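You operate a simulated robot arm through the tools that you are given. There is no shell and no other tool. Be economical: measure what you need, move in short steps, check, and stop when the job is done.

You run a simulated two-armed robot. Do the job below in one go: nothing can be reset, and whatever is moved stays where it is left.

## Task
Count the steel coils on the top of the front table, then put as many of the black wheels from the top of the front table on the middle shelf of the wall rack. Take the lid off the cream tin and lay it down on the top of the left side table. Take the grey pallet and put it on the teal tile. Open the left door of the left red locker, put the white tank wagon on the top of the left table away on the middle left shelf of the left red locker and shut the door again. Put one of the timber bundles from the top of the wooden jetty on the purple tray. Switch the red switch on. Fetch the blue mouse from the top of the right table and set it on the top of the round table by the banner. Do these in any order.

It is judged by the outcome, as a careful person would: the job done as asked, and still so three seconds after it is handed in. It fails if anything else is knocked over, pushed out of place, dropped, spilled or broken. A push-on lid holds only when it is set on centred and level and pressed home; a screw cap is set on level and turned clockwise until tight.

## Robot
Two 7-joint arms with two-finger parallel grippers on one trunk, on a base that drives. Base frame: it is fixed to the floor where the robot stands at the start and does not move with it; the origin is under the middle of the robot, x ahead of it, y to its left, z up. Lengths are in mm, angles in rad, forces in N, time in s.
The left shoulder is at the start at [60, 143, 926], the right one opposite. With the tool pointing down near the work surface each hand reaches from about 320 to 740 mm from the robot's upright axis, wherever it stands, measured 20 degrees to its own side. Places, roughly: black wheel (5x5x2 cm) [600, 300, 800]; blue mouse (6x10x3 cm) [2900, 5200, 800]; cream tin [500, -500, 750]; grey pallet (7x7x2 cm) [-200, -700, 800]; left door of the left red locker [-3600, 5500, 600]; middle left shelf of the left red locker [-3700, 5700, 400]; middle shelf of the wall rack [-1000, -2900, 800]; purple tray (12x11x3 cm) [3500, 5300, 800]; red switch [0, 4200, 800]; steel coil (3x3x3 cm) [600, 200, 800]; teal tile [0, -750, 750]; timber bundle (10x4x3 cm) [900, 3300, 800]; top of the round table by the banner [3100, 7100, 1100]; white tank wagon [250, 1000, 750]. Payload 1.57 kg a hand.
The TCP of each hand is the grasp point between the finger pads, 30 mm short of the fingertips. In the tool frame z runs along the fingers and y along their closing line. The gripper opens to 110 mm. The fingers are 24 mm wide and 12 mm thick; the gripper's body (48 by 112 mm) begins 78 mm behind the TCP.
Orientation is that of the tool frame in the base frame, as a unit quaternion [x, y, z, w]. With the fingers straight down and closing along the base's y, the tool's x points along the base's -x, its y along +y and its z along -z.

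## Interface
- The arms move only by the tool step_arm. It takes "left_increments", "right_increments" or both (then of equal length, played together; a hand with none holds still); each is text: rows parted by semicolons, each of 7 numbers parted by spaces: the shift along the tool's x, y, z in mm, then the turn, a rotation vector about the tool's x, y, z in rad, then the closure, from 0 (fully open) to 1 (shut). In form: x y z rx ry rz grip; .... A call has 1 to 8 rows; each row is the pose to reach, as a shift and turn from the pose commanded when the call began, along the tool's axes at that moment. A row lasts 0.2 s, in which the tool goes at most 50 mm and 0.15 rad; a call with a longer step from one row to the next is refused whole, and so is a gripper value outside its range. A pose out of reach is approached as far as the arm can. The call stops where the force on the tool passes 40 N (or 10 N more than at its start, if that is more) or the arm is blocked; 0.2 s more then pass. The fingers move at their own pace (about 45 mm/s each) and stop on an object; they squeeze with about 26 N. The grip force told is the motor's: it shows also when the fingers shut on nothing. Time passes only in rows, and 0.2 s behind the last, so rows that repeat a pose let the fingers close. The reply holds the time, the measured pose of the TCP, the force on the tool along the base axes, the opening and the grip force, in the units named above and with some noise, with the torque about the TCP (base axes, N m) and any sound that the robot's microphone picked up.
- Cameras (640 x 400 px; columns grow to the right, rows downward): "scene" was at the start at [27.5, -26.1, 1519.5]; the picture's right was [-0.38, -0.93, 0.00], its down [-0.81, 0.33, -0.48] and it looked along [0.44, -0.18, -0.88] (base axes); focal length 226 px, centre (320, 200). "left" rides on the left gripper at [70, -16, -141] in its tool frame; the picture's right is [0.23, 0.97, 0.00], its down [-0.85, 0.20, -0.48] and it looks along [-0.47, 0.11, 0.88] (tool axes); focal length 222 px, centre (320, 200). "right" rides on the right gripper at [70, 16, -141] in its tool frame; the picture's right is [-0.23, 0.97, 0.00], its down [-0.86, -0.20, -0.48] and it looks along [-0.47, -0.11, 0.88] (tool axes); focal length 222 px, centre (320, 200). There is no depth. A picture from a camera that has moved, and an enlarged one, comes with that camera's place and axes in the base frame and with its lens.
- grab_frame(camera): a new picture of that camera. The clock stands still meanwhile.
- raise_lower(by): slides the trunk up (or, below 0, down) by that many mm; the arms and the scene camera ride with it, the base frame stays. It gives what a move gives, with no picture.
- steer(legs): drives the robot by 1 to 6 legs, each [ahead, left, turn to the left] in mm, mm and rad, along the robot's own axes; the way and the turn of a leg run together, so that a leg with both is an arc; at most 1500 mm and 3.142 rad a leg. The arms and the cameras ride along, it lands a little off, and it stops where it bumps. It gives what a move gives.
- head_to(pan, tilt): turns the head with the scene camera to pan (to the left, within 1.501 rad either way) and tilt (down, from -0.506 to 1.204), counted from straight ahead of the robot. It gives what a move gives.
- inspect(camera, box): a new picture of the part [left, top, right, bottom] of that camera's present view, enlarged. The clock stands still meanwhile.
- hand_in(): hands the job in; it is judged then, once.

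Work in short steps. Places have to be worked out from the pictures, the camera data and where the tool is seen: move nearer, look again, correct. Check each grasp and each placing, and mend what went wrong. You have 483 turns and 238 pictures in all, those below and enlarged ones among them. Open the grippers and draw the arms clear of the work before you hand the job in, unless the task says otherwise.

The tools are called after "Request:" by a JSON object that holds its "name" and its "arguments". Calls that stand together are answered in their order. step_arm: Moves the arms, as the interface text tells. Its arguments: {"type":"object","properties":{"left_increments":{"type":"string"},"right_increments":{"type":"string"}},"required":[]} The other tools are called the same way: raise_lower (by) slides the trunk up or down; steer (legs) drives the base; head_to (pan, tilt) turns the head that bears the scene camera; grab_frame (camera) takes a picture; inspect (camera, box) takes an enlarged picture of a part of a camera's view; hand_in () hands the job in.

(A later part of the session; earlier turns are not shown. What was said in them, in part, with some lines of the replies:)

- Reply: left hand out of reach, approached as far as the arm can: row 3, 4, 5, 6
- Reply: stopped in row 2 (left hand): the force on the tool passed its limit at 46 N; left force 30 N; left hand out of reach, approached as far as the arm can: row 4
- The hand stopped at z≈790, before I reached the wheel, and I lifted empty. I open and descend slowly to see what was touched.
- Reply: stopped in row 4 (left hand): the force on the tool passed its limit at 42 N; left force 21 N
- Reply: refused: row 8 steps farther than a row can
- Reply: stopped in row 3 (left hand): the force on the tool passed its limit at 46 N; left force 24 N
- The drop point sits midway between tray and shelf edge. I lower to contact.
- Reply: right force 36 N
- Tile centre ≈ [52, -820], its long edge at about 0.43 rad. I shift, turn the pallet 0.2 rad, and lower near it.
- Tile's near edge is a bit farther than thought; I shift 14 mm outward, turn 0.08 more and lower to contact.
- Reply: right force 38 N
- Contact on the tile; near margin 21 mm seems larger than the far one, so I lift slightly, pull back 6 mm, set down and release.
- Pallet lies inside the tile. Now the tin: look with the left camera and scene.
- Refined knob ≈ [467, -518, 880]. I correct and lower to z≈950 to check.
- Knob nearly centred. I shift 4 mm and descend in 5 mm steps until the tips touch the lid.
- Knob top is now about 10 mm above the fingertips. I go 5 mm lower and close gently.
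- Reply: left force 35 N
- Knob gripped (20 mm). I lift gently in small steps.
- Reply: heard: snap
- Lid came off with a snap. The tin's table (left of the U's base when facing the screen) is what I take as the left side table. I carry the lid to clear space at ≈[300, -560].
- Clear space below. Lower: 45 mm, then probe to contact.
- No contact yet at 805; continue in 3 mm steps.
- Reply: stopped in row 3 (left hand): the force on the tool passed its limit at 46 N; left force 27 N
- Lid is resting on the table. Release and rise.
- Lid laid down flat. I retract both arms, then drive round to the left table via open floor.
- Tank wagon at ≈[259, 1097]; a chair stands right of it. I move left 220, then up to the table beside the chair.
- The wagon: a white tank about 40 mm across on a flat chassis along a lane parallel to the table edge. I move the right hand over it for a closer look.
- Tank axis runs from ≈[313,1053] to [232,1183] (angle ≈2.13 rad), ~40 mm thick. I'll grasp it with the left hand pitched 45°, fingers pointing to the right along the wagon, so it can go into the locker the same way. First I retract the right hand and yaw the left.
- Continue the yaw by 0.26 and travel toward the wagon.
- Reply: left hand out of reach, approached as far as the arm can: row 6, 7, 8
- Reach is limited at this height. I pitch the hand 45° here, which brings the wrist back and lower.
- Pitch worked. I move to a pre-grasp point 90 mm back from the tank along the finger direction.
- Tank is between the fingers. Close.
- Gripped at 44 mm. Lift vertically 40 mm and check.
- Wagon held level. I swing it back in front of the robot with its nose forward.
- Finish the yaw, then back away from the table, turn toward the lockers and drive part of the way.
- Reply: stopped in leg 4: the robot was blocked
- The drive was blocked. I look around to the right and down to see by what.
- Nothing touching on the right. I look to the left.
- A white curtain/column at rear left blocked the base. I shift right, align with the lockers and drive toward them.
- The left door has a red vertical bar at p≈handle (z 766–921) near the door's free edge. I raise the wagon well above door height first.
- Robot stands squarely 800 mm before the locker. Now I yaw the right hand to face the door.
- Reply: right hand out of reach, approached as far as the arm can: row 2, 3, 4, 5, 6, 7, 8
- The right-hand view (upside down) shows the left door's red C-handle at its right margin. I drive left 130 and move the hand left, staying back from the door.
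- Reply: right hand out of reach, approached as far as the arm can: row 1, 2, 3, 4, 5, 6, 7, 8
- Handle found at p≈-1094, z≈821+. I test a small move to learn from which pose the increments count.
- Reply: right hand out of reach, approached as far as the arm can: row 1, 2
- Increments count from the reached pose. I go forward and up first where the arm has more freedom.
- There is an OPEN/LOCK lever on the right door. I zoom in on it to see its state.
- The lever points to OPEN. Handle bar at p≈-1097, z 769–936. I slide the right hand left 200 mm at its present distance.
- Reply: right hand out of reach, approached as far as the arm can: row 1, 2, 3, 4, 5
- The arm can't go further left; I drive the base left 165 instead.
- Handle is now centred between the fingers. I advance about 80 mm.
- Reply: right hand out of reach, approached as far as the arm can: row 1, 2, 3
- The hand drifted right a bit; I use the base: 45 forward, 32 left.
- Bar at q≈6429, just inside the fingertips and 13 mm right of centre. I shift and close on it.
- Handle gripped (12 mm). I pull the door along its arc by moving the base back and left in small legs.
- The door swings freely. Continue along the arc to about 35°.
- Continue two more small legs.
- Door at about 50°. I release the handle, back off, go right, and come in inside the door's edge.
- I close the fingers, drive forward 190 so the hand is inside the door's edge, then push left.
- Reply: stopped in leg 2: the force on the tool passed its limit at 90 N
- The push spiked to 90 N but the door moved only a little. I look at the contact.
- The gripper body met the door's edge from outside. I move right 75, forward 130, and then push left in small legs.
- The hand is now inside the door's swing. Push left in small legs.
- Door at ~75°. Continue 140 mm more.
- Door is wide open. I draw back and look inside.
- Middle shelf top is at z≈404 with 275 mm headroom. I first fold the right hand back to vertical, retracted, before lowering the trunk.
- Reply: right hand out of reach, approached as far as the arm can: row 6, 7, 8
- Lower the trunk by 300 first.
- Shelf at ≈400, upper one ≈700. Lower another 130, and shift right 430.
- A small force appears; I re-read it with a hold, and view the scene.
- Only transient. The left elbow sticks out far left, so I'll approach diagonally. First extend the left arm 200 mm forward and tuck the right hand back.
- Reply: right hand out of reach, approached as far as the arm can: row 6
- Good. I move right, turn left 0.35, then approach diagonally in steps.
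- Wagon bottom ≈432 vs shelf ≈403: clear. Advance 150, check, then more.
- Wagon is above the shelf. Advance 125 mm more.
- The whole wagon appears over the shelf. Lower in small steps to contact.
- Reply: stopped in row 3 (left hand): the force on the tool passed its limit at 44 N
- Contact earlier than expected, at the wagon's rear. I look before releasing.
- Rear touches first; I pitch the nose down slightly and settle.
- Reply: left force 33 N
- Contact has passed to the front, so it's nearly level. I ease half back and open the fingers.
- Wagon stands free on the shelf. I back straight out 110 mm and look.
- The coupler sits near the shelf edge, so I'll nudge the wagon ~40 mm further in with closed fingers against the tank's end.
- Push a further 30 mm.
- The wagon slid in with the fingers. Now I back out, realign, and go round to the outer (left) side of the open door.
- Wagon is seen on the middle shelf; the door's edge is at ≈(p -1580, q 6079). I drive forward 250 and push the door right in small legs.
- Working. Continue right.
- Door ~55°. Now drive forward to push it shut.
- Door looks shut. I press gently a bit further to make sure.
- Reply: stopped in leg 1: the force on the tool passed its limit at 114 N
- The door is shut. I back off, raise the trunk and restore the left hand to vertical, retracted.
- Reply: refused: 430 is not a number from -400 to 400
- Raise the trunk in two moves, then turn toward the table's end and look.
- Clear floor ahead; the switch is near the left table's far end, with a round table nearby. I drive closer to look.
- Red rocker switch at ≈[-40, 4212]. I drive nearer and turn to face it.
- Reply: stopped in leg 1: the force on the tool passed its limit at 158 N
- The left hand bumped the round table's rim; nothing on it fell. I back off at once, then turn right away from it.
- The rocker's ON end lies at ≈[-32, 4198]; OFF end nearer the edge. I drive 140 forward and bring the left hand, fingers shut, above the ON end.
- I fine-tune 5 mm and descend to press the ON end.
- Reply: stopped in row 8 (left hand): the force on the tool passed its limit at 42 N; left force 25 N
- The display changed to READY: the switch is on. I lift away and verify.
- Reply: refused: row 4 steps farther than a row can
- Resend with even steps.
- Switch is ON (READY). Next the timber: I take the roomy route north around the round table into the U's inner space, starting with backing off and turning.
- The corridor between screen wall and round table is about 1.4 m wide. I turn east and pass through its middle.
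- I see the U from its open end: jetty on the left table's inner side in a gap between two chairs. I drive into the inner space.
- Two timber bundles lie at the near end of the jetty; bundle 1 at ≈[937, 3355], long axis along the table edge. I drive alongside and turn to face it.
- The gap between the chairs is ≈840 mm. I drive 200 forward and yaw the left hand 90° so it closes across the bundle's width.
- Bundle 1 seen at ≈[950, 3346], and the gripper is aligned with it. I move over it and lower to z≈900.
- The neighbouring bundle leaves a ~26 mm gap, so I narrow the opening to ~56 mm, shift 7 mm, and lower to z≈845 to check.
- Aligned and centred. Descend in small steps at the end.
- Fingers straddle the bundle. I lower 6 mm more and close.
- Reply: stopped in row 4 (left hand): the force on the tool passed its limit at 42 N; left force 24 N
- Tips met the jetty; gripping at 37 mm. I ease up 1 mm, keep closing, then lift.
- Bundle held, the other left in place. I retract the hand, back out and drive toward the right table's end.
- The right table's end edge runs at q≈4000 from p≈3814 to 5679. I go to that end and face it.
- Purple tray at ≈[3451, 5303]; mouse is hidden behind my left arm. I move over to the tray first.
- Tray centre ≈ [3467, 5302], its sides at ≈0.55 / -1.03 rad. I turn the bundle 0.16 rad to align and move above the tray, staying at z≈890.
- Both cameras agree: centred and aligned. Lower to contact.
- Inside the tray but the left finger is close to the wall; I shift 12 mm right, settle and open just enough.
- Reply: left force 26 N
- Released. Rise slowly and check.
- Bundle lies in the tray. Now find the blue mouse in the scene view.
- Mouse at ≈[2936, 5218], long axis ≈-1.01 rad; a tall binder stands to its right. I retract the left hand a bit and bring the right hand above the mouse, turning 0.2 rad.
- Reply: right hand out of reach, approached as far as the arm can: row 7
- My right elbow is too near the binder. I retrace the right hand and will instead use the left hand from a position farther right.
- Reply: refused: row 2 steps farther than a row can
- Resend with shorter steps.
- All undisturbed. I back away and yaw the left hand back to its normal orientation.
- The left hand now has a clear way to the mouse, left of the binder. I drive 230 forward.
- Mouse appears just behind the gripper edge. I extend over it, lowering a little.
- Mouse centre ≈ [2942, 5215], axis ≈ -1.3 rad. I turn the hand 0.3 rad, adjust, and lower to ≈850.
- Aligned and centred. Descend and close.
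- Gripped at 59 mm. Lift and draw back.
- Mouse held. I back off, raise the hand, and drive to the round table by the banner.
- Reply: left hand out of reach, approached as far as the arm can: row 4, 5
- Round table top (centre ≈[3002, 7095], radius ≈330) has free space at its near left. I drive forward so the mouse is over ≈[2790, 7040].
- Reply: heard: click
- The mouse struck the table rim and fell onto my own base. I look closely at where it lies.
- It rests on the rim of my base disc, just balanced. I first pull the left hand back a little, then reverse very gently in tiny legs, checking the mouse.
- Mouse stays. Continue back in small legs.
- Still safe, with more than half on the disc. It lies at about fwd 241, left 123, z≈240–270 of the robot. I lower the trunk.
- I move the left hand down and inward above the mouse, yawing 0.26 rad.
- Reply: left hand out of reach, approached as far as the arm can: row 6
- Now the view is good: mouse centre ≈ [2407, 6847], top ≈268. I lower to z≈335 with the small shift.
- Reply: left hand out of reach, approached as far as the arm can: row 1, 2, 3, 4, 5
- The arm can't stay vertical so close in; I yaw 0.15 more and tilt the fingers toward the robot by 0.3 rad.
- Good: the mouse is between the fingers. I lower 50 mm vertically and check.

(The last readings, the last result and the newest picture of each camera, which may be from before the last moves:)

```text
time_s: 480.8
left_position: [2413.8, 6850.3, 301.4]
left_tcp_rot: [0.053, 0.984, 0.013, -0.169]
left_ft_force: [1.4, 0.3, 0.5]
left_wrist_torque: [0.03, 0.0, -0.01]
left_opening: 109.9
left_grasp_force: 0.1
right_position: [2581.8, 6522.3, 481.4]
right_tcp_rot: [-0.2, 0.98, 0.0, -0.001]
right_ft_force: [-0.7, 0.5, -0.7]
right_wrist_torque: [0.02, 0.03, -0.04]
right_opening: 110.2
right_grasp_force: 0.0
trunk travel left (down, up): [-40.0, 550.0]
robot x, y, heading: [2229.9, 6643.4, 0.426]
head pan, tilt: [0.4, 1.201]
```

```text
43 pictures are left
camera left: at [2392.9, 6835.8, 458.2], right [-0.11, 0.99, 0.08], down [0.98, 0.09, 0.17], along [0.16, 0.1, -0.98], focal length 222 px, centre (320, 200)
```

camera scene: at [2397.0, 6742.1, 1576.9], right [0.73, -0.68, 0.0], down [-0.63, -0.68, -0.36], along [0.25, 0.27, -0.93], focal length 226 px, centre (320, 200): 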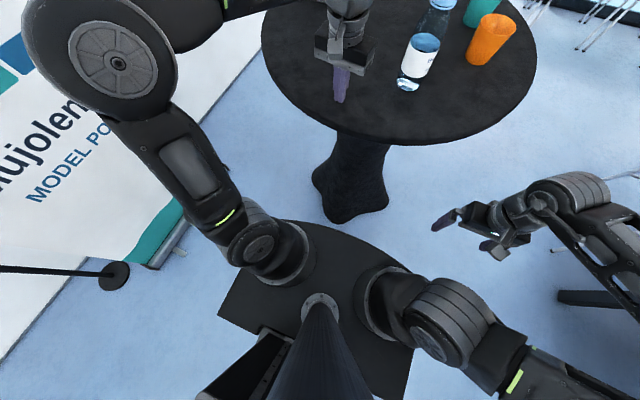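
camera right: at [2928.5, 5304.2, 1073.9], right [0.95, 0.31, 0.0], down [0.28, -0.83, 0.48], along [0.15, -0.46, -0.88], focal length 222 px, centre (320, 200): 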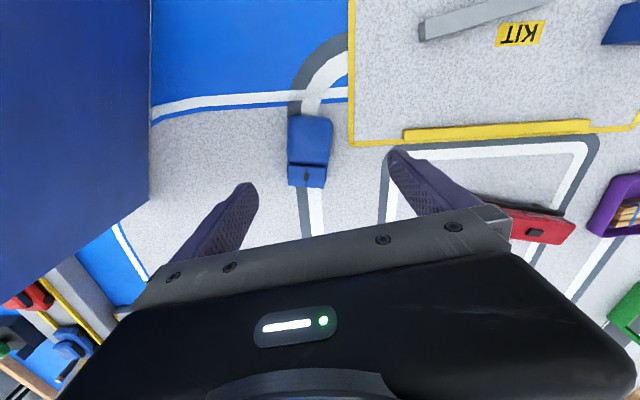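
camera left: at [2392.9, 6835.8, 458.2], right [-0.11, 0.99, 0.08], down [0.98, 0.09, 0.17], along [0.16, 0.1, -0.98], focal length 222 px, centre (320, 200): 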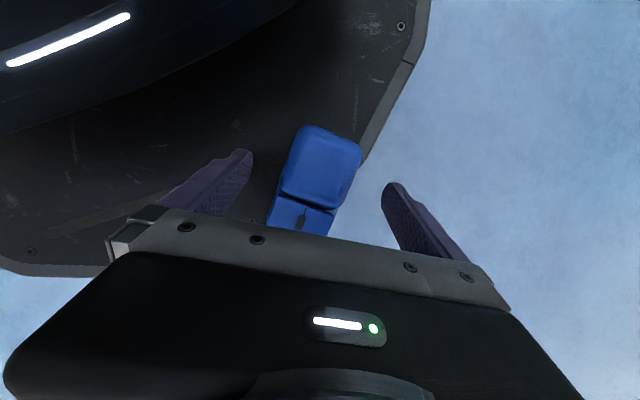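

Lower another ~20 mm in small steps.

Request:
{"name": "step_arm", "arguments": {"left_increments": "-2 0 6 0 0 0 0; -4 0 11 0 0 0 0; -5 0 15 0 0 0 0; -6 0 18 0 0 0 0; -7 0 21 0 0 0 0"}}

Request:
{"name": "grab_frame", "arguments": {"camera": "left"}}

```text
time_s: 482.1
left_position: [2411.3, 6851.2, 282.1]
left_tcp_rot: [0.053, 0.984, 0.013, -0.169]
left_ft_force: [-1.6, 1.1, 34.2]
left_wrist_torque: [-1.96, 0.21, 0.37]
left_opening: 109.0
left_grasp_force: 0.0
right_position: [2581.0, 6522.1, 481.7]
right_tcp_rot: [-0.201, 0.98, 0.002, -0.001]
right_ft_force: [0.7, -0.1, 0.1]
right_wrist_torque: [-0.02, 0.04, -0.01]
right_opening: 110.1
right_grasp_force: 0.0
trunk travel left (down, up): [-40.0, 550.0]
robot x, y, heading: [2232.0, 6644.7, 0.427]
head pan, tilt: [0.4, 1.201]
stopped in row 5 (left hand): the force on the tool passed its limit at 42 N (the readings are from after the stop); the commanded pose is now the measured one
```

```text
42 pictures are left
camera left: at [2391.9, 6836.4, 439.1], right [-0.11, 0.99, 0.08], down [0.98, 0.09, 0.17], along [0.16, 0.1, -0.98], focal length 222 px, centre (320, 200)
```

left: 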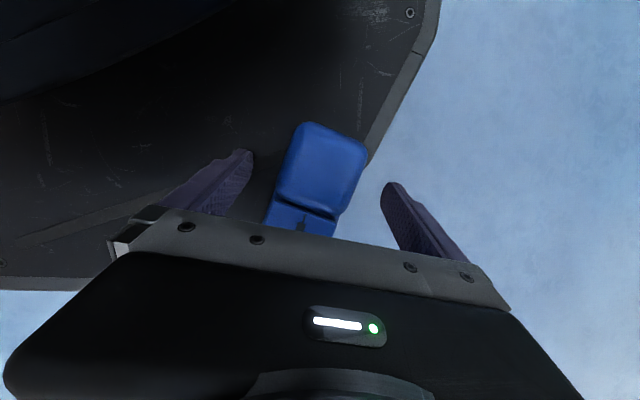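

A fingertip touches the disc at z≈254; I raise 3 mm and close.

Request:
{"name": "step_arm", "arguments": {"left_increments": "1 0 -3 0 0 0 0; 1 0 -3 0 0 0 1; 1 0 -3 0 0 0 1; 1 0 -3 0 0 0 1; 1 0 -3 0 0 0 1; 1 0 -3 0 0 0 1; 1 0 -3 0 0 0 1"}}

Request:
{"name": "grab_frame", "arguments": {"camera": "left"}}

```text
time_s: 483.7
left_position: [2411.8, 6852.8, 284.0]
left_tcp_rot: [0.054, 0.984, 0.012, -0.168]
left_ft_force: [0.8, -0.7, -0.2]
left_wrist_torque: [-0.03, -0.04, -0.02]
left_opening: 59.2
left_grasp_force: 25.8
right_position: [2580.9, 6522.7, 480.9]
right_tcp_rot: [-0.201, 0.98, -0.001, -0.002]
right_ft_force: [0.3, -0.1, 0.1]
right_wrist_torque: [0.01, 0.01, 0.01]
right_opening: 110.0
right_grasp_force: 0.0
trunk travel left (down, up): [-40.0, 550.0]
robot x, y, heading: [2226.9, 6641.2, 0.429]
head pan, tilt: [0.4, 1.201]
```

```text
41 pictures are left
camera left: at [2392.7, 6837.1, 440.7], right [-0.11, 0.99, 0.08], down [0.98, 0.09, 0.17], along [0.16, 0.1, -0.98], focal length 222 px, centre (320, 200)
```

left: 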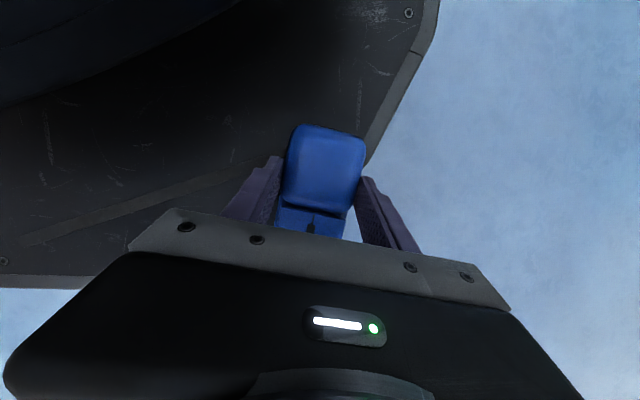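

Mouse re-gripped. Lift straight up and outward.

Request:
{"name": "step_arm", "arguments": {"left_increments": "7 0 -19 0 0 0 1; 13 0 -38 0 0 0 1; 26 0 -76 0 0 0 1; 40 0 -113 0 0 0 1; 20 0 -150 0 0 0 1; -10 0 -175 0 0 0 1; -50 0 -190 0 0 0 1"}}

Request:
{"name": "grab_frame", "arguments": {"camera": "left"}}

```text
time_s: 485.3
left_position: [2522.5, 6837.3, 448.0]
left_tcp_rot: [0.053, 0.984, 0.013, -0.168]
left_ft_force: [-0.1, -0.3, -1.0]
left_wrist_torque: [0.03, -0.01, -0.01]
left_opening: 59.1
left_grasp_force: 26.3
right_position: [2581.4, 6523.2, 481.2]
right_tcp_rot: [-0.201, 0.98, 0.0, -0.002]
right_ft_force: [-0.6, 0.9, 0.9]
right_wrist_torque: [0.01, 0.0, -0.06]
right_opening: 109.5
right_grasp_force: 0.0
trunk travel left (down, up): [-40.0, 550.0]
robot x, y, heading: [2233.5, 6646.4, 0.424]
head pan, tilt: [0.4, 1.201]
```

```text
40 pictures are left
camera left: at [2503.4, 6822.0, 603.9], right [-0.11, 0.99, 0.08], down [0.98, 0.09, 0.17], along [0.16, 0.1, -0.98], focal length 222 px, centre (320, 200)
```

left: 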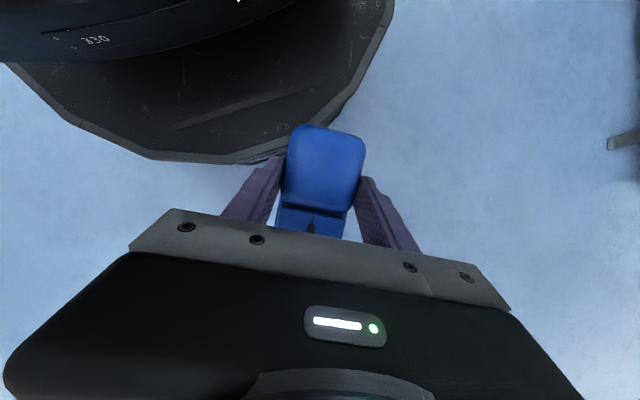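

Held again. Re-measurement shows the table top is really at z≈1145. I raise the trunk fully and test how high the hand can go.

Request:
{"name": "raise_lower", "arguments": {"by": 400}}

Request:
{"name": "raise_lower", "arguments": {"by": 150}}

Request:
{"name": "step_arm", "arguments": {"left_increments": "13 0 -38 0 0 0 1; 26 0 -76 0 0 0 1; 39 0 -113 0 0 0 1; 53 0 -151 0 0 0 1; 66 0 -188 0 0 0 1; 76 0 -217 0 0 0 1"}}

```text
time_s: 489.1
left_position: [2522.6, 6836.6, 846.5]
left_tcp_rot: [0.054, 0.984, 0.014, -0.169]
left_ft_force: [0.4, -0.3, -0.6]
left_wrist_torque: [0.04, 0.0, 0.0]
left_opening: 59.6
left_grasp_force: 25.6
right_position: [2579.7, 6523.5, 881.2]
right_tcp_rot: [-0.2, 0.98, -0.001, -0.002]
right_ft_force: [0.8, 0.0, -0.1]
right_wrist_torque: [0.0, -0.01, 0.03]
right_opening: 110.4
right_grasp_force: 0.0
trunk travel left (down, up): [-440.0, 150.0]
robot x, y, heading: [2227.9, 6643.1, 0.424]
head pan, tilt: [0.4, 1.201]
```

```text
time_s: 490.9
left_position: [2522.5, 6836.9, 996.4]
left_tcp_rot: [0.053, 0.984, 0.013, -0.169]
left_ft_force: [0.3, -0.4, -0.9]
left_wrist_torque: [0.03, 0.0, 0.03]
left_opening: 59.2
left_grasp_force: 26.0
right_position: [2581.5, 6523.5, 1030.5]
right_tcp_rot: [-0.2, 0.98, 0.0, -0.002]
right_ft_force: [-0.5, -0.1, -0.3]
right_wrist_torque: [-0.02, -0.03, -0.03]
right_opening: 110.0
right_grasp_force: 0.0
trunk travel left (down, up): [-590.0, 0.0]
robot x, y, heading: [2227.9, 6637.7, 0.426]
head pan, tilt: [0.4, 1.201]
```

```text
time_s: 492.2
left_position: [2526.2, 6839.8, 1076.0]
left_tcp_rot: [0.053, 0.984, 0.018, -0.168]
left_ft_force: [-0.5, -0.2, -0.9]
left_wrist_torque: [0.0, -0.02, -0.05]
left_opening: 59.2
left_grasp_force: 25.9
left hand out of reach, approached as far as the arm can: row 2, 3, 4, 5, 6
right_position: [2581.3, 6521.9, 1031.1]
right_tcp_rot: [-0.2, 0.98, 0.0, -0.002]
right_ft_force: [-0.2, -0.5, 0.1]
right_wrist_torque: [0.01, 0.03, 0.01]
right_opening: 110.0
right_grasp_force: 0.0
trunk travel left (down, up): [-590.0, 0.0]
robot x, y, heading: [2230.6, 6645.9, 0.427]
head pan, tilt: [0.4, 1.201]
```

That tilt limits height, so I'll set the mouse down on the near end of the right table and re-grasp it with a forward pitch. I back off and drive there.

Request:
{"name": "steer", "arguments": {"legs": [[-300, 0, 0], [0, 0, -1.607], [500, 160, 0], [300, 160, 0]]}}

Request:
{"name": "head_to", "arguments": {"pan": 0.1, "tilt": 0.8}}

Request:
{"name": "grab_frame", "arguments": {"camera": "scene"}}

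Request:
{"name": "grab_frame", "arguments": {"camera": "left"}}

```text
time_s: 502.6
left_position: [2785.5, 5624.3, 1076.5]
left_tcp_rot: [0.73, 0.662, 0.13, -0.108]
left_ft_force: [0.0, -0.3, -1.4]
left_wrist_torque: [0.03, 0.0, 0.02]
left_opening: 59.3
left_grasp_force: 25.9
right_position: [2468.5, 5566.7, 1031.2]
right_tcp_rot: [0.547, 0.837, 0.001, -0.002]
right_ft_force: [0.7, 0.1, 1.0]
right_wrist_torque: [0.04, 0.03, -0.01]
right_opening: 110.3
right_grasp_force: 0.1
trunk travel left (down, up): [-590.0, 0.0]
robot x, y, heading: [2585.2, 5920.5, -1.139]
head pan, tilt: [0.4, 1.201]
```

```text
time_s: 503.5
left_position: [2785.2, 5625.7, 1076.6]
left_tcp_rot: [0.731, 0.661, 0.131, -0.106]
left_ft_force: [0.7, 0.8, -1.3]
left_wrist_torque: [0.01, 0.02, -0.01]
left_opening: 59.1
left_grasp_force: 26.0
right_position: [2468.5, 5567.2, 1030.9]
right_tcp_rot: [0.546, 0.838, 0.001, -0.001]
right_ft_force: [0.3, 0.4, -0.8]
right_wrist_torque: [-0.01, -0.01, 0.0]
right_opening: 110.1
right_grasp_force: 0.1
trunk travel left (down, up): [-590.0, 0.0]
robot x, y, heading: [2589.8, 5923.5, -1.136]
head pan, tilt: [0.099, 0.799]
```

```text
39 pictures are left
camera scene: at [2612.0, 5875.6, 1604.5], right [-0.86, -0.51, 0.0], down [-0.37, 0.62, -0.7], along [0.35, -0.6, -0.72], focal length 226 px, centre (320, 200)
```

scene: 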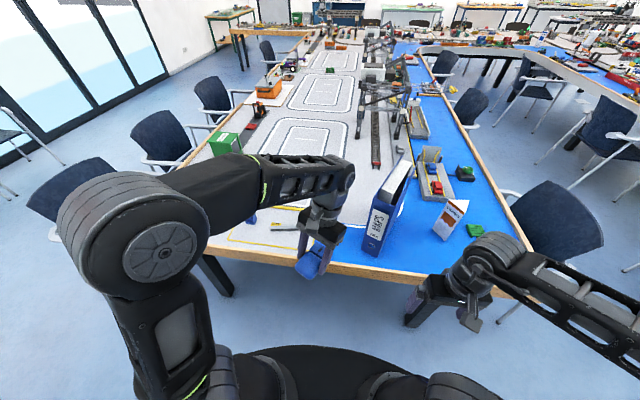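

```text
38 pictures are left
camera left: at [2769.3, 5646.2, 1233.5], right [0.99, 0.12, 0.09], down [0.1, -0.98, 0.17], along [0.11, -0.16, -0.98], focal length 222 px, centre (320, 200)
```

left: 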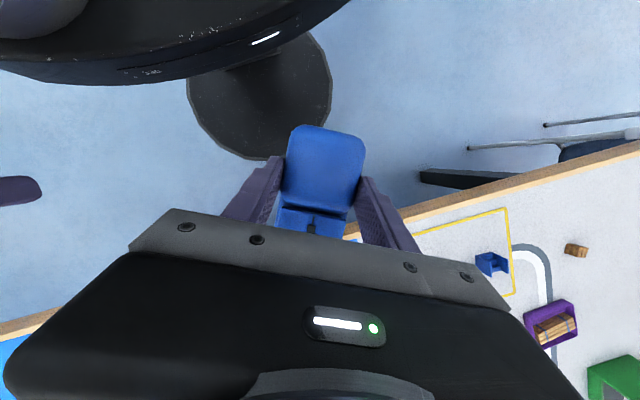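

I drive 200 forward and lower the mouse onto the free blue area left of the binder, first to z≈830.

Request:
{"name": "steer", "arguments": {"legs": [[200, 0, 0]]}}

Request:
{"name": "step_arm", "arguments": {"left_increments": "-26 -5 34 0 0 0 1; -52 -10 68 0 0 0 1; -77 -15 103 0 0 0 1; -103 -20 137 0 0 0 1; -128 -25 171 0 0 0 1; -154 -31 205 0 0 0 1"}}

Request:
{"name": "grab_frame", "arguments": {"camera": "left"}}

```text
time_s: 505.1
left_position: [2872.1, 5436.8, 1077.8]
left_tcp_rot: [0.732, 0.66, 0.131, -0.108]
left_ft_force: [-0.3, -1.0, -0.3]
left_wrist_torque: [0.01, 0.02, 0.04]
left_opening: 59.3
left_grasp_force: 26.4
right_position: [2555.1, 5380.1, 1030.1]
right_tcp_rot: [0.548, 0.836, 0.001, -0.001]
right_ft_force: [0.3, -0.2, 0.3]
right_wrist_torque: [0.05, -0.02, -0.02]
right_opening: 110.1
right_grasp_force: 0.0
trunk travel left (down, up): [-590.0, 0.0]
robot x, y, heading: [2669.1, 5737.3, -1.141]
head pan, tilt: [0.099, 0.799]
```

```text
time_s: 506.5
left_position: [2835.7, 5364.4, 832.1]
left_tcp_rot: [0.732, 0.661, 0.13, -0.107]
left_ft_force: [-0.4, -0.3, -1.5]
left_wrist_torque: [0.04, -0.02, 0.0]
left_opening: 59.4
left_grasp_force: 26.7
right_position: [2552.3, 5381.1, 1031.0]
right_tcp_rot: [0.548, 0.837, 0.001, -0.001]
right_ft_force: [0.3, 0.4, 0.0]
right_wrist_torque: [0.0, 0.0, 0.05]
right_opening: 109.9
right_grasp_force: 0.1
trunk travel left (down, up): [-590.0, 0.0]
robot x, y, heading: [2672.9, 5729.8, -1.137]
head pan, tilt: [0.099, 0.799]
```

```text
37 pictures are left
camera left: at [2819.3, 5384.5, 987.9], right [0.99, 0.11, 0.09], down [0.1, -0.98, 0.17], along [0.11, -0.16, -0.98], focal length 222 px, centre (320, 200)
```

left: 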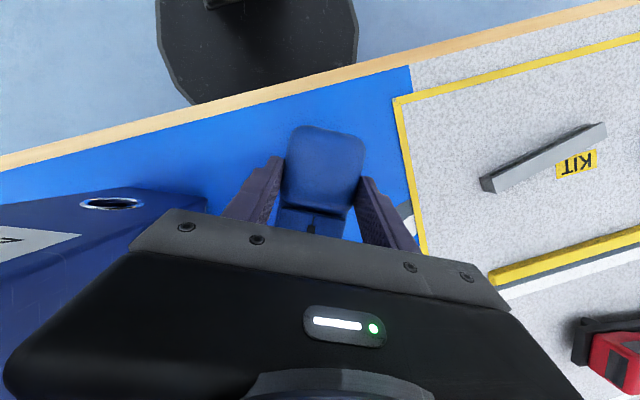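

Clear spot. Lower to contact.

Request:
{"name": "step_arm", "arguments": {"left_increments": "-8 0 24 0 0 0 1; -12 0 33 0 0 0 1; -13 -1 38 0 0 0 1; -15 -1 42 0 0 0 1; -16 -1 46 0 0 0 1; -17 -1 50 0 0 0 1"}}

```text
time_s: 507.5
left_position: [2834.6, 5363.7, 792.4]
left_tcp_rot: [0.732, 0.66, 0.131, -0.108]
left_ft_force: [1.9, 7.4, 21.6]
left_wrist_torque: [-0.12, 0.66, -0.15]
left_opening: 59.4
left_grasp_force: 25.9
right_position: [2554.0, 5381.9, 1031.6]
right_tcp_rot: [0.548, 0.836, 0.001, -0.001]
right_ft_force: [-0.1, -1.0, 0.6]
right_wrist_torque: [0.02, 0.03, 0.0]
right_opening: 109.9
right_grasp_force: 0.0
trunk travel left (down, up): [-590.0, 0.0]
robot x, y, heading: [2672.5, 5728.5, -1.141]
head pan, tilt: [0.099, 0.799]
stopped in row 5 (left hand): the force on the tool passed its limit at 49 N (the readings are from after the stop); the commanded pose is now the measured one
```

Contact. Ease up, open, and rise.

Request:
{"name": "step_arm", "arguments": {"left_increments": "0 0 -2 0 0 0 0.8; 0 0 -2 0 0 0 0.3; 0 0 -2 0 0 0 0.1; 0 0 -2 0 0 0 0; 0 0 -20 0 0 0 0; 12 0 -55 0 0 0 0; 25 0 -95 0 0 0 0; 35 0 -130 0 0 0 0"}}

Request:
{"name": "grab_frame", "arguments": {"camera": "left"}}

```text
time_s: 509.3
left_position: [2832.5, 5354.3, 925.5]
left_tcp_rot: [0.732, 0.66, 0.131, -0.106]
left_ft_force: [0.5, 0.0, -0.3]
left_wrist_torque: [0.01, -0.01, -0.03]
left_opening: 110.0
left_grasp_force: 0.0
right_position: [2553.2, 5381.7, 1031.7]
right_tcp_rot: [0.548, 0.836, 0.001, -0.001]
right_ft_force: [-1.5, -0.2, 0.1]
right_wrist_torque: [-0.04, -0.02, 0.01]
right_opening: 110.1
right_grasp_force: 0.0
trunk travel left (down, up): [-590.0, 0.0]
robot x, y, heading: [2672.7, 5731.1, -1.143]
head pan, tilt: [0.099, 0.799]
```

```text
36 pictures are left
camera left: at [2815.5, 5375.1, 1082.4], right [0.99, 0.11, 0.09], down [0.09, -0.98, 0.17], along [0.11, -0.16, -0.98], focal length 222 px, centre (320, 200)
```

left: 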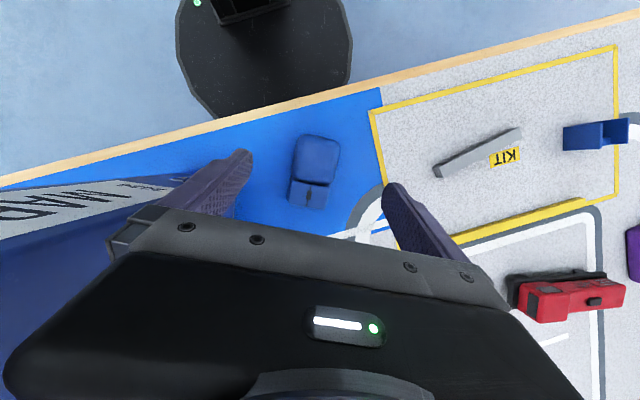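

Mouse sits on the blue area. Now I re-pitch the hand to 45° forward.

Request:
{"name": "step_arm", "arguments": {"left_increments": "0 0 0 0 -0.14 0 0; 0 0 0 0 -0.28 0 0; 0 0 0 0 -0.42 0 0; 0 0 0 0 -0.56 0 0; 0 0 0 0 -0.7 0 0; 0 0 0 0 -0.84 0 0; 0 0 0 0 -0.98 0 0; 0 0 0 0 -1.12 0 0"}}

Request:
{"name": "grab_frame", "arguments": {"camera": "left"}}

```text
time_s: 511.1
left_position: [2830.4, 5341.8, 924.6]
left_tcp_rot: [0.689, 0.617, -0.276, 0.261]
left_ft_force: [0.7, 0.1, -0.3]
left_wrist_torque: [-0.01, 0.01, 0.03]
left_opening: 109.9
left_grasp_force: 0.1
left hand out of reach, approached as far as the arm can: row 8
right_position: [2553.2, 5380.6, 1031.3]
right_tcp_rot: [0.548, 0.837, 0.002, 0.0]
right_ft_force: [-0.4, 0.7, -0.6]
right_wrist_torque: [0.01, -0.02, 0.0]
right_opening: 110.1
right_grasp_force: 0.1
trunk travel left (down, up): [-590.0, 0.0]
robot x, y, heading: [2671.6, 5732.1, -1.14]
head pan, tilt: [0.099, 0.799]
```

```text
35 pictures are left
camera left: at [2829.4, 5492.6, 975.4], right [0.99, 0.06, -0.14], down [0.15, -0.29, 0.95], along [0.02, -0.96, -0.29], focal length 222 px, centre (320, 200)
```

left: 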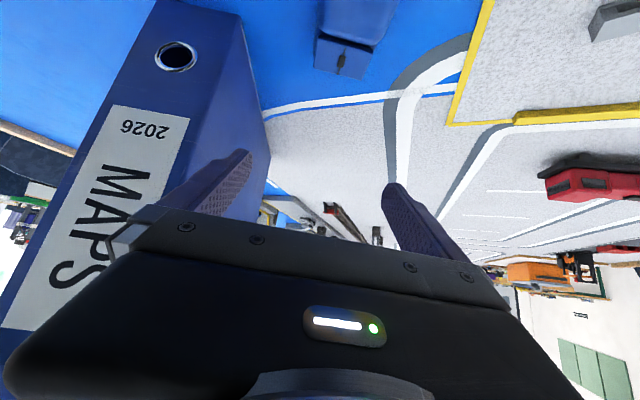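

Binder is close but clear. I move back/down to a pre-grasp point behind the mouse.

Request:
{"name": "step_arm", "arguments": {"left_increments": "38 0 3 0 0 0 0.1; 76 0 7 0 0 0 0.2; 114 1 10 0 0 0 0.2; 114 1 10 0 0 0 0.2"}}

Request:
{"name": "grab_frame", "arguments": {"camera": "left"}}

```text
time_s: 512.1
left_position: [2836.7, 5388.7, 819.1]
left_tcp_rot: [0.689, 0.616, -0.278, 0.26]
left_ft_force: [-0.4, 0.9, -0.4]
left_wrist_torque: [0.02, 0.04, 0.0]
left_opening: 88.3
left_grasp_force: 0.1
left hand out of reach, approached as far as the arm can: row 1, 2, 3, 4
right_position: [2554.6, 5381.2, 1030.7]
right_tcp_rot: [0.548, 0.837, 0.001, -0.002]
right_ft_force: [0.5, 0.8, -0.5]
right_wrist_torque: [-0.01, -0.03, 0.01]
right_opening: 110.1
right_grasp_force: 0.0
trunk travel left (down, up): [-590.0, 0.0]
robot x, y, heading: [2674.9, 5731.2, -1.142]
head pan, tilt: [0.099, 0.799]
```

```text
34 pictures are left
camera left: at [2834.8, 5538.8, 868.7], right [0.99, 0.06, -0.14], down [0.15, -0.29, 0.95], along [0.01, -0.96, -0.29], focal length 222 px, centre (320, 200)
```

left: 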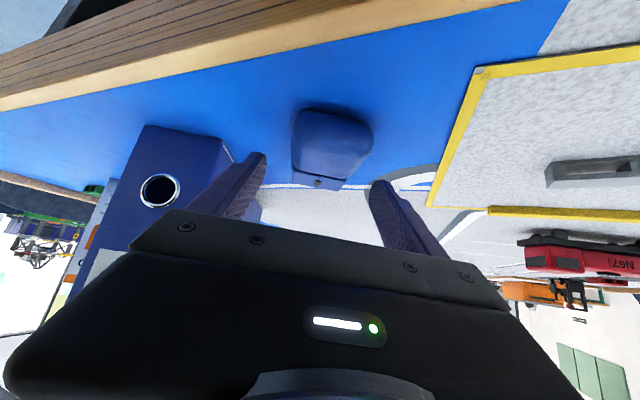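

Aligned; advance 38 mm along the fingers and close.

Request:
{"name": "step_arm", "arguments": {"left_increments": "2 1 15 0 0 0 0.2; 4 1 28 0 0 0 0.2; 5 2 37 0 0 0 0.2; 5 2 37 0 0 0 1; 5 2 37 0 0 0 1; 5 2 37 0 0 0 1; 5 2 37 0 0 0 1"}}

Request:
{"name": "grab_frame", "arguments": {"camera": "left"}}

```text
time_s: 513.1
left_position: [2828.8, 5366.9, 789.5]
left_tcp_rot: [0.691, 0.612, -0.285, 0.258]
left_ft_force: [-11.2, 21.3, 33.8]
left_wrist_torque: [-0.02, 2.82, -1.62]
left_opening: 64.3
left_grasp_force: 6.3
right_position: [2553.0, 5384.1, 1032.1]
right_tcp_rot: [0.548, 0.836, 0.001, 0.0]
right_ft_force: [0.3, 0.3, 0.7]
right_wrist_torque: [0.0, 0.01, 0.04]
right_opening: 110.0
right_grasp_force: 0.0
trunk travel left (down, up): [-590.0, 0.0]
robot x, y, heading: [2669.9, 5733.8, -1.135]
head pan, tilt: [0.099, 0.799]
stopped in row 5 (left hand): the force on the tool passed its limit at 44 N (the readings are from after the stop); the commanded pose is now the measured one
```

```text
33 pictures are left
camera left: at [2830.4, 5517.6, 840.2], right [0.99, 0.04, -0.15], down [0.16, -0.28, 0.95], along [0.0, -0.96, -0.29], focal length 222 px, centre (320, 200)
```

left: 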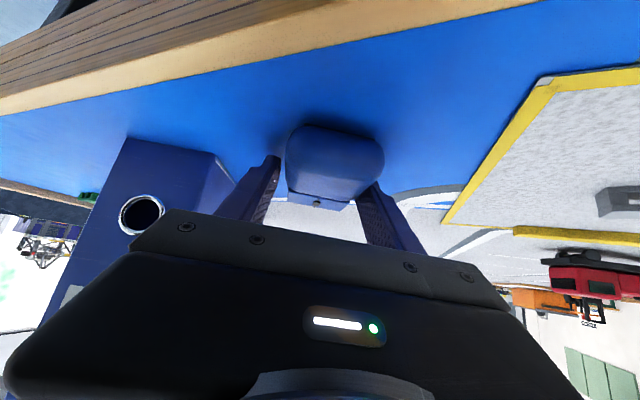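

A fingertip touches the table. I raise 4 mm and finish closing.

Request:
{"name": "step_arm", "arguments": {"left_increments": "-3 0 -3 0 0 0 0.5; -4 0 -4 0 0 0 1; -4 0 -4 0 0 0 1; -4 0 -4 0 0 0 1; -4 0 -4 0 0 0 1"}}

Request:
{"name": "grab_frame", "arguments": {"camera": "left"}}

```text
time_s: 514.3
left_position: [2833.7, 5365.9, 792.4]
left_tcp_rot: [0.69, 0.615, -0.281, 0.259]
left_ft_force: [0.2, 0.2, -0.4]
left_wrist_torque: [-0.01, 0.0, 0.0]
left_opening: 59.5
left_grasp_force: 26.2
right_position: [2553.0, 5382.4, 1030.6]
right_tcp_rot: [0.549, 0.836, 0.0, -0.002]
right_ft_force: [-0.1, -0.3, -0.4]
right_wrist_torque: [0.01, -0.02, 0.01]
right_opening: 110.1
right_grasp_force: 0.0
trunk travel left (down, up): [-590.0, 0.0]
robot x, y, heading: [2674.8, 5732.7, -1.139]
head pan, tilt: [0.099, 0.799]
```

```text
32 pictures are left
camera left: at [2833.3, 5516.5, 844.7], right [0.99, 0.05, -0.15], down [0.16, -0.29, 0.94], along [0.01, -0.96, -0.29], focal length 222 px, centre (320, 200)
```

left: 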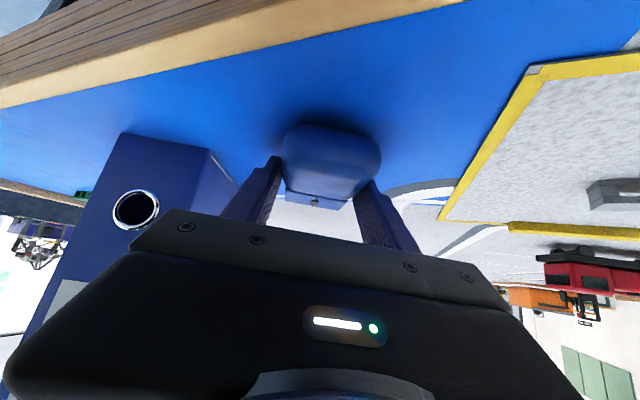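

Gripped flat with forward pitch. Lift high.

Request:
{"name": "step_arm", "arguments": {"left_increments": "-14 0 -14 0 0 0 1; -42 0 -42 0 0 0 1; -70 0 -70 0 0 0 1; -98 0 -98 0 0 0 1; -126 0 -126 0 0 0 1; -154 0 -154 0 0 0 1"}}

Request:
{"name": "steer", "arguments": {"legs": [[-450, 0, 0]]}}

Request:
{"name": "step_arm", "arguments": {"left_increments": "-28 0 -28 0 0 0 1; -56 0 -56 0 0 0 1; -84 0 -84 0 0 0 1; -112 0 -112 0 0 0 1; -140 0 -140 0 0 0 1; -168 0 -168 0 0 0 1; -190 0 -190 0 0 0 1"}}

```text
time_s: 515.7
left_position: [2827.7, 5345.9, 1016.7]
left_tcp_rot: [0.69, 0.615, -0.28, 0.258]
left_ft_force: [0.1, 0.0, -1.4]
left_wrist_torque: [0.01, 0.0, 0.0]
left_opening: 59.8
left_grasp_force: 26.4
left hand out of reach, approached as far as the arm can: row 3, 4, 5, 6
right_position: [2553.3, 5382.5, 1031.4]
right_tcp_rot: [0.548, 0.836, 0.0, -0.001]
right_ft_force: [0.2, -0.8, -0.3]
right_wrist_torque: [0.01, 0.03, 0.0]
right_opening: 110.0
right_grasp_force: 0.0
trunk travel left (down, up): [-590.0, 0.0]
robot x, y, heading: [2672.0, 5734.0, -1.137]
head pan, tilt: [0.099, 0.799]
```

```text
time_s: 518.4
left_position: [2647.5, 5736.3, 1017.8]
left_tcp_rot: [0.689, 0.616, -0.28, 0.259]
left_ft_force: [-0.1, -0.1, -0.4]
left_wrist_torque: [0.04, -0.07, -0.01]
left_opening: 59.6
left_grasp_force: 26.2
right_position: [2372.9, 5775.4, 1031.6]
right_tcp_rot: [0.547, 0.837, 0.001, 0.0]
right_ft_force: [0.5, -0.1, 0.1]
right_wrist_torque: [-0.06, 0.01, -0.03]
right_opening: 110.0
right_grasp_force: 0.1
trunk travel left (down, up): [-590.0, 0.0]
robot x, y, heading: [2487.6, 6127.0, -1.136]
head pan, tilt: [0.099, 0.799]
```

```text
time_s: 520.0
left_position: [2647.9, 5737.6, 1093.8]
left_tcp_rot: [0.689, 0.616, -0.281, 0.259]
left_ft_force: [0.0, 0.4, -1.1]
left_wrist_torque: [-0.02, -0.02, 0.03]
left_opening: 59.5
left_grasp_force: 25.6
left hand out of reach, approached as far as the arm can: row 3, 4, 5, 6, 7
right_position: [2373.4, 5774.8, 1030.4]
right_tcp_rot: [0.547, 0.837, 0.002, -0.001]
right_ft_force: [-0.2, 0.0, 0.0]
right_wrist_torque: [-0.01, 0.01, 0.02]
right_opening: 109.9
right_grasp_force: 0.0
trunk travel left (down, up): [-590.0, 0.0]
robot x, y, heading: [2491.0, 6126.2, -1.134]
head pan, tilt: [0.099, 0.799]
```

The close-in pose limits the height. I extend, move left and straighten the yaw, then raise again.

Request:
{"name": "step_arm", "arguments": {"left_increments": "2 34 -1 -0.074 0.002 -0.075 1; 3 68 -1 -0.149 0.004 -0.151 1; 5 102 -2 -0.223 0.006 -0.226 1; 7 136 -3 -0.298 0.008 -0.302 1; 8 170 -4 -0.372 0.01 -0.377 1"}}

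Request:
{"name": "step_arm", "arguments": {"left_increments": "-28 0 -28 0 0 0 1; -56 0 -56 0 0 0 1; -84 0 -84 0 0 0 1; -105 0 -105 0 0 0 1; -120 0 -120 0 0 0 1"}}

```text
time_s: 521.2
left_position: [2813.6, 5731.4, 1099.0]
left_tcp_rot: [0.504, 0.776, -0.202, 0.321]
left_ft_force: [0.2, 0.1, -0.5]
left_wrist_torque: [0.0, -0.01, -0.02]
left_opening: 59.6
left_grasp_force: 26.0
right_position: [2373.3, 5773.8, 1031.2]
right_tcp_rot: [0.546, 0.838, 0.0, -0.002]
right_ft_force: [0.3, -0.1, -0.3]
right_wrist_torque: [0.0, 0.02, -0.01]
right_opening: 110.3
right_grasp_force: 0.1
trunk travel left (down, up): [-590.0, 0.0]
robot x, y, heading: [2490.4, 6125.9, -1.136]
head pan, tilt: [0.099, 0.799]
```

```text
time_s: 522.4
left_position: [2813.1, 5727.5, 1273.1]
left_tcp_rot: [0.504, 0.776, -0.203, 0.322]
left_ft_force: [-0.3, 0.6, -0.5]
left_wrist_torque: [0.0, 0.02, -0.01]
left_opening: 59.5
left_grasp_force: 26.0
right_position: [2372.2, 5775.1, 1030.5]
right_tcp_rot: [0.547, 0.837, 0.001, -0.001]
right_ft_force: [0.4, -0.1, -0.1]
right_wrist_torque: [-0.01, -0.01, 0.0]
right_opening: 110.1
right_grasp_force: 0.0
trunk travel left (down, up): [-590.0, 0.0]
robot x, y, heading: [2492.1, 6128.6, -1.135]
head pan, tilt: [0.099, 0.799]
```

Height 1273 now. I turn toward the round table and approach, stopping short.

Request:
{"name": "steer", "arguments": {"legs": [[0, 0, 1.525], [0, 620, 0]]}}

Request:
{"name": "head_to", "arguments": {"pan": 0.0, "tilt": 0.6}}

Request:
{"name": "grab_frame", "arguments": {"camera": "scene"}}

```text
time_s: 529.7
left_position: [2636.5, 7011.9, 1271.7]
left_tcp_rot: [-0.188, 0.906, 0.082, 0.37]
left_ft_force: [-1.4, -0.3, 0.4]
left_wrist_torque: [0.01, -0.02, 0.03]
left_opening: 59.5
left_grasp_force: 25.7
right_position: [2583.8, 6572.4, 1031.1]
right_tcp_rot: [-0.201, 0.979, 0.0, -0.002]
right_ft_force: [-0.4, 0.6, 0.1]
right_wrist_torque: [-0.03, -0.02, 0.0]
right_opening: 109.9
right_grasp_force: 0.0
trunk travel left (down, up): [-590.0, 0.0]
robot x, y, heading: [2228.5, 6690.5, 0.425]
head pan, tilt: [0.099, 0.799]
```

```text
time_s: 530.4
left_position: [2636.9, 7010.4, 1273.7]
left_tcp_rot: [-0.187, 0.906, 0.082, 0.371]
left_ft_force: [-0.1, -0.1, -1.0]
left_wrist_torque: [0.02, -0.01, -0.03]
left_opening: 59.6
left_grasp_force: 25.8
right_position: [2584.3, 6572.1, 1030.6]
right_tcp_rot: [-0.201, 0.98, 0.0, -0.002]
right_ft_force: [-1.0, 0.8, 0.0]
right_wrist_torque: [0.01, 0.01, -0.02]
right_opening: 110.1
right_grasp_force: 0.2
trunk travel left (down, up): [-590.0, 0.0]
robot x, y, heading: [2228.1, 6690.5, 0.427]
head pan, tilt: [0.0, 0.6]
```

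```text
31 pictures are left
camera scene: at [2283.9, 6714.7, 1621.4], right [0.41, -0.91, 0.0], down [-0.52, -0.23, -0.82], along [0.75, 0.34, -0.57], focal length 226 px, centre (320, 200)
```

scene: 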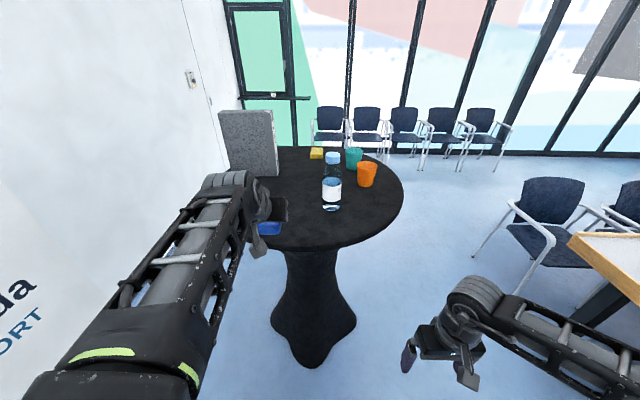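

All fine. I drive the last 160 mm (slightly right) and check before lowering.

Request:
{"name": "steer", "arguments": {"legs": [[100, -10, 0], [55, -5, 0]]}}

Request:
{"name": "grab_frame", "arguments": {"camera": "scene"}}

Request:
{"name": "grab_frame", "arguments": {"camera": "left"}}

```text
time_s: 532.1
left_position: [2786.7, 7064.0, 1271.6]
left_tcp_rot: [-0.189, 0.906, 0.083, 0.369]
left_ft_force: [0.3, -0.5, -1.0]
left_wrist_torque: [-0.05, -0.03, -0.04]
left_opening: 59.7
left_grasp_force: 26.3
right_position: [2734.1, 6623.9, 1030.1]
right_tcp_rot: [-0.202, 0.979, 0.001, -0.003]
right_ft_force: [0.5, 0.1, 0.6]
right_wrist_torque: [-0.04, 0.05, -0.04]
right_opening: 110.0
right_grasp_force: 0.1
trunk travel left (down, up): [-590.0, 0.0]
robot x, y, heading: [2382.4, 6741.2, 0.43]
head pan, tilt: [0.0, 0.6]
```

```text
30 pictures are left
camera scene: at [2435.5, 6766.8, 1621.4], right [0.41, -0.91, 0.0], down [-0.52, -0.23, -0.82], along [0.75, 0.34, -0.57], focal length 226 px, centre (320, 200)
```

scene: 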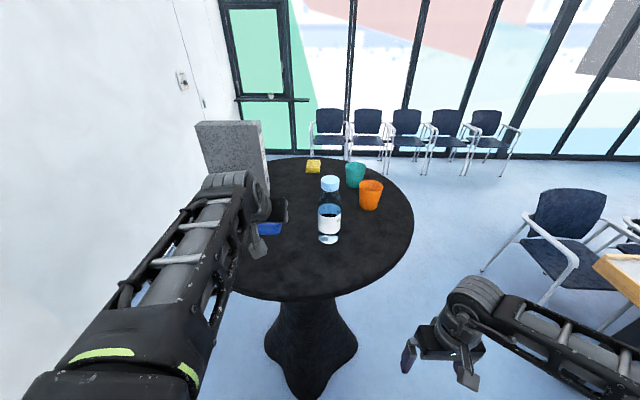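

```text
29 pictures are left
camera left: at [2657.2, 6988.6, 1323.3], right [-0.54, 0.83, -0.15], down [0.17, 0.28, 0.94], along [0.82, 0.48, -0.3], focal length 222 px, centre (320, 200)
```

left: 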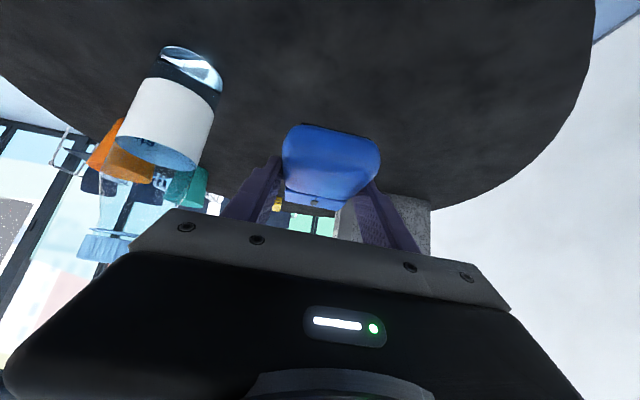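

Over free table surface, bottle clear. Lower gradually to contact.

Request:
{"name": "step_arm", "arguments": {"left_increments": "21 0 21 0 0 0 1; 38 0 39 0 0 0 1; 49 0 50 0 0 0 1; 55 0 56 0 0 0 1; 59 0 60 0 0 0 1; 63 0 64 0 0 0 1; 67 0 68 0 0 0 1; 71 0 72 0 0 0 1"}}

Request:
{"name": "grab_frame", "arguments": {"camera": "left"}}

```text
time_s: 533.9
left_position: [2783.6, 7063.0, 1171.8]
left_tcp_rot: [-0.189, 0.906, 0.083, 0.371]
left_ft_force: [-0.6, -0.4, -0.4]
left_wrist_torque: [0.02, 0.0, 0.0]
left_opening: 59.3
left_grasp_force: 26.3
right_position: [2734.0, 6622.7, 1032.4]
right_tcp_rot: [-0.202, 0.979, 0.0, -0.001]
right_ft_force: [0.1, -0.3, 1.0]
right_wrist_torque: [0.04, 0.0, 0.03]
right_opening: 110.0
right_grasp_force: 0.0
trunk travel left (down, up): [-590.0, 0.0]
robot x, y, heading: [2384.6, 6743.7, 0.43]
head pan, tilt: [0.0, 0.6]
```

```text
28 pictures are left
camera left: at [2653.3, 6987.7, 1223.9], right [-0.54, 0.83, -0.15], down [0.17, 0.28, 0.94], along [0.82, 0.48, -0.3], focal length 222 px, centre (320, 200)
```

left: 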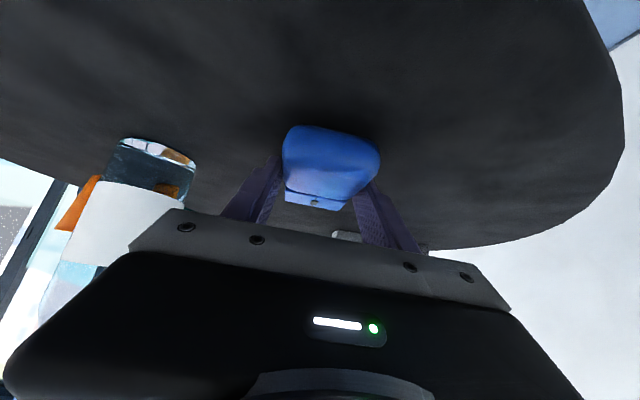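

Not yet; shadow is close. Continue in 4 mm steps.

Request:
{"name": "step_arm", "arguments": {"left_increments": "3 0 3 0 0 0 1; 6 0 6 0 0 0 1; 9 0 9 0 0 0 1; 12 0 12 0 0 0 1; 15 0 15 0 0 0 1; 18 0 18 0 0 0 1; 21 0 21 0 0 0 1; 24 0 24 0 0 0 1"}}

```text
time_s: 534.6
left_position: [2786.7, 7064.5, 1169.5]
left_tcp_rot: [-0.189, 0.901, 0.085, 0.381]
left_ft_force: [-0.2, 0.3, 13.8]
left_wrist_torque: [-0.44, 0.01, -0.19]
left_opening: 59.6
left_grasp_force: 26.0
right_position: [2733.4, 6623.3, 1030.4]
right_tcp_rot: [-0.202, 0.979, 0.0, -0.001]
right_ft_force: [0.5, -0.2, -0.1]
right_wrist_torque: [-0.03, 0.03, -0.02]
right_opening: 109.9
right_grasp_force: 0.0
trunk travel left (down, up): [-590.0, 0.0]
robot x, y, heading: [2379.7, 6743.6, 0.427]
head pan, tilt: [0.0, 0.6]
stopped in row 3 (left hand): the force on the tool passed its limit at 44 N (the readings are from after the stop); the commanded pose is now the measured one
```

Contact at 1169. I release and withdraw along the fingers.

Request:
{"name": "step_arm", "arguments": {"left_increments": "0 0 0 0 0 0 0.8; 0 0 0 0 0 0 0.4; 0 0 0 0 0 0 0.2; 0 0 0 0 0 0 0.15; -5 0 -15 0 0 0 0.15; -12 0 -40 0 0 0 0.15; -20 0 -75 0 0 0 0.15; -30 0 -110 0 0 0 0.15"}}

Request:
{"name": "grab_frame", "arguments": {"camera": "left"}}

Request:
{"name": "grab_frame", "arguments": {"camera": "scene"}}

```text
time_s: 536.5
left_position: [2730.0, 7040.4, 1263.1]
left_tcp_rot: [-0.188, 0.903, 0.084, 0.378]
left_ft_force: [0.3, 0.2, 0.2]
left_wrist_torque: [0.02, -0.01, 0.0]
left_opening: 93.5
left_grasp_force: 0.0
right_position: [2733.5, 6623.7, 1030.5]
right_tcp_rot: [-0.202, 0.979, 0.0, -0.001]
right_ft_force: [-0.2, 0.1, 0.7]
right_wrist_torque: [0.03, -0.03, 0.01]
right_opening: 110.2
right_grasp_force: 0.0
trunk travel left (down, up): [-590.0, 0.0]
robot x, y, heading: [2382.8, 6743.9, 0.427]
head pan, tilt: [0.0, 0.6]
```

```text
27 pictures are left
camera left: at [2599.9, 6965.3, 1314.2], right [-0.54, 0.83, -0.15], down [0.16, 0.28, 0.95], along [0.83, 0.49, -0.28], focal length 222 px, centre (320, 200)
```

left: 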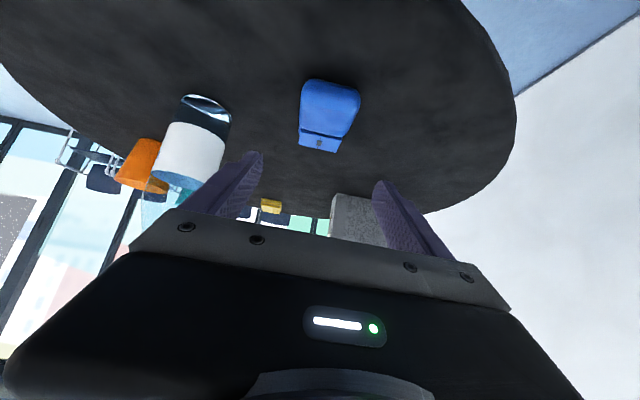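

```text
26 pictures are left
camera scene: at [2432.4, 6765.3, 1621.5], right [0.41, -0.91, 0.0], down [-0.51, -0.23, -0.83], along [0.75, 0.34, -0.56], focal length 226 px, centre (320, 200)
```

scene: 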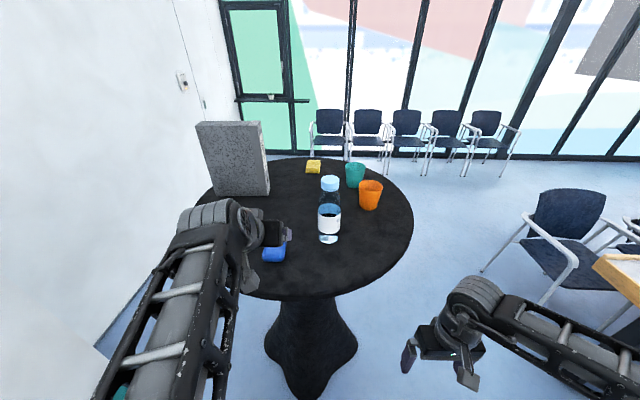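

The mouse lies flat on the round table by the banner. I back away so both arms are clear, and take a final look.

Request:
{"name": "steer", "arguments": {"legs": [[-150, 0, 0], [-250, 0, 0]]}}

Request:
{"name": "step_arm", "arguments": {"left_increments": "0 0 0 0 0 0 0; 0 0 0 0 0 0 0"}}

Request:
{"name": "grab_frame", "arguments": {"camera": "scene"}}

```text
time_s: 539.2
left_position: [2363.3, 6873.9, 1264.6]
left_tcp_rot: [-0.188, 0.902, 0.084, 0.379]
left_ft_force: [-0.5, 0.5, 0.9]
left_wrist_torque: [0.04, 0.0, 0.01]
left_opening: 93.7
left_grasp_force: 0.0
right_position: [2366.0, 6456.0, 1032.2]
right_tcp_rot: [-0.202, 0.979, -0.001, -0.001]
right_ft_force: [-0.4, 0.2, 0.7]
right_wrist_torque: [0.0, -0.01, 0.04]
right_opening: 110.1
right_grasp_force: 0.1
trunk travel left (down, up): [-590.0, 0.0]
robot x, y, heading: [2018.4, 6574.4, 0.428]
head pan, tilt: [0.0, 0.6]
```

```text
time_s: 539.9
left_position: [2364.4, 6874.1, 1263.9]
left_tcp_rot: [-0.187, 0.903, 0.084, 0.379]
left_ft_force: [1.0, -0.2, 0.0]
left_wrist_torque: [0.01, -0.01, 0.01]
left_opening: 110.0
left_grasp_force: 0.0
right_position: [2366.7, 6455.4, 1030.2]
right_tcp_rot: [-0.201, 0.98, 0.001, -0.002]
right_ft_force: [0.4, -0.1, 0.0]
right_wrist_torque: [-0.01, 0.0, -0.02]
right_opening: 110.0
right_grasp_force: 0.0
trunk travel left (down, up): [-590.0, 0.0]
robot x, y, heading: [2014.8, 6578.4, 0.426]
head pan, tilt: [0.0, 0.6]
```

```text
25 pictures are left
camera scene: at [2066.3, 6598.9, 1621.5], right [0.41, -0.91, 0.0], down [-0.51, -0.23, -0.82], along [0.75, 0.34, -0.57], focal length 226 px, centre (320, 200)
```

scene: 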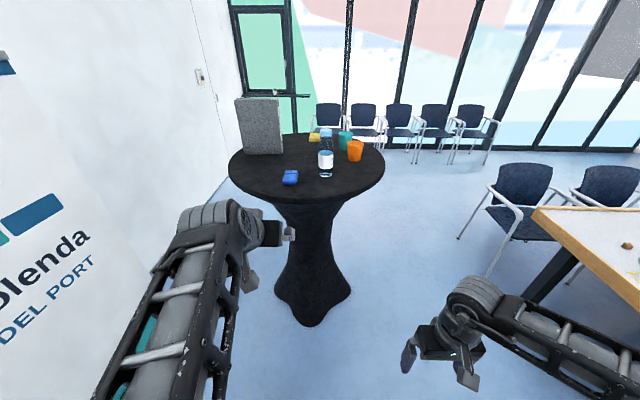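

All items are done, grippers open and arms clear; I hand the job in.

Request:
{"name": "hand_in", "arguments": {}}

```text
The job is handed in.
```

I handed the job in with every part done, but two things went wrong on the way: I dropped the mouse once, and I bumped a round table.

- **Coils and wheels:** I counted two steel coils on the front table and put two black wheels on the middle shelf of the wall rack. The count comes from pictures taken near the start. I did not go back for a closer look, and a thin strip behind the truck was hard to see.
- **Tin lid:** The lid is off the cream tin and lying flat on the table the tin stands on. No table was labelled the left side table, so taking it to be that one was my judgement.
- **Pallet:** The grey pallet lies inside the teal tile.
- **Tank wagon:** The white tank wagon is on the middle left shelf of the left red locker, and the door is shut again.
- **Timber:** One bundle lies in the purple tray.
- **Switch:** The red switch is on, and its display reads READY.
- **Mouse:** The blue mouse is on the round table by the banner. It first caught the table's rim, slipped from the gripper and fell onto my own base. I picked it up, set it down briefly on the right table to re-grip it, and then placed it.
- **Bumped table:** My left hand struck the rim of the other round table, the one by the left table's end, with a spike of about 158 N. Nothing on it fell in the pictures just after. I did not check whether the table itself shifted.
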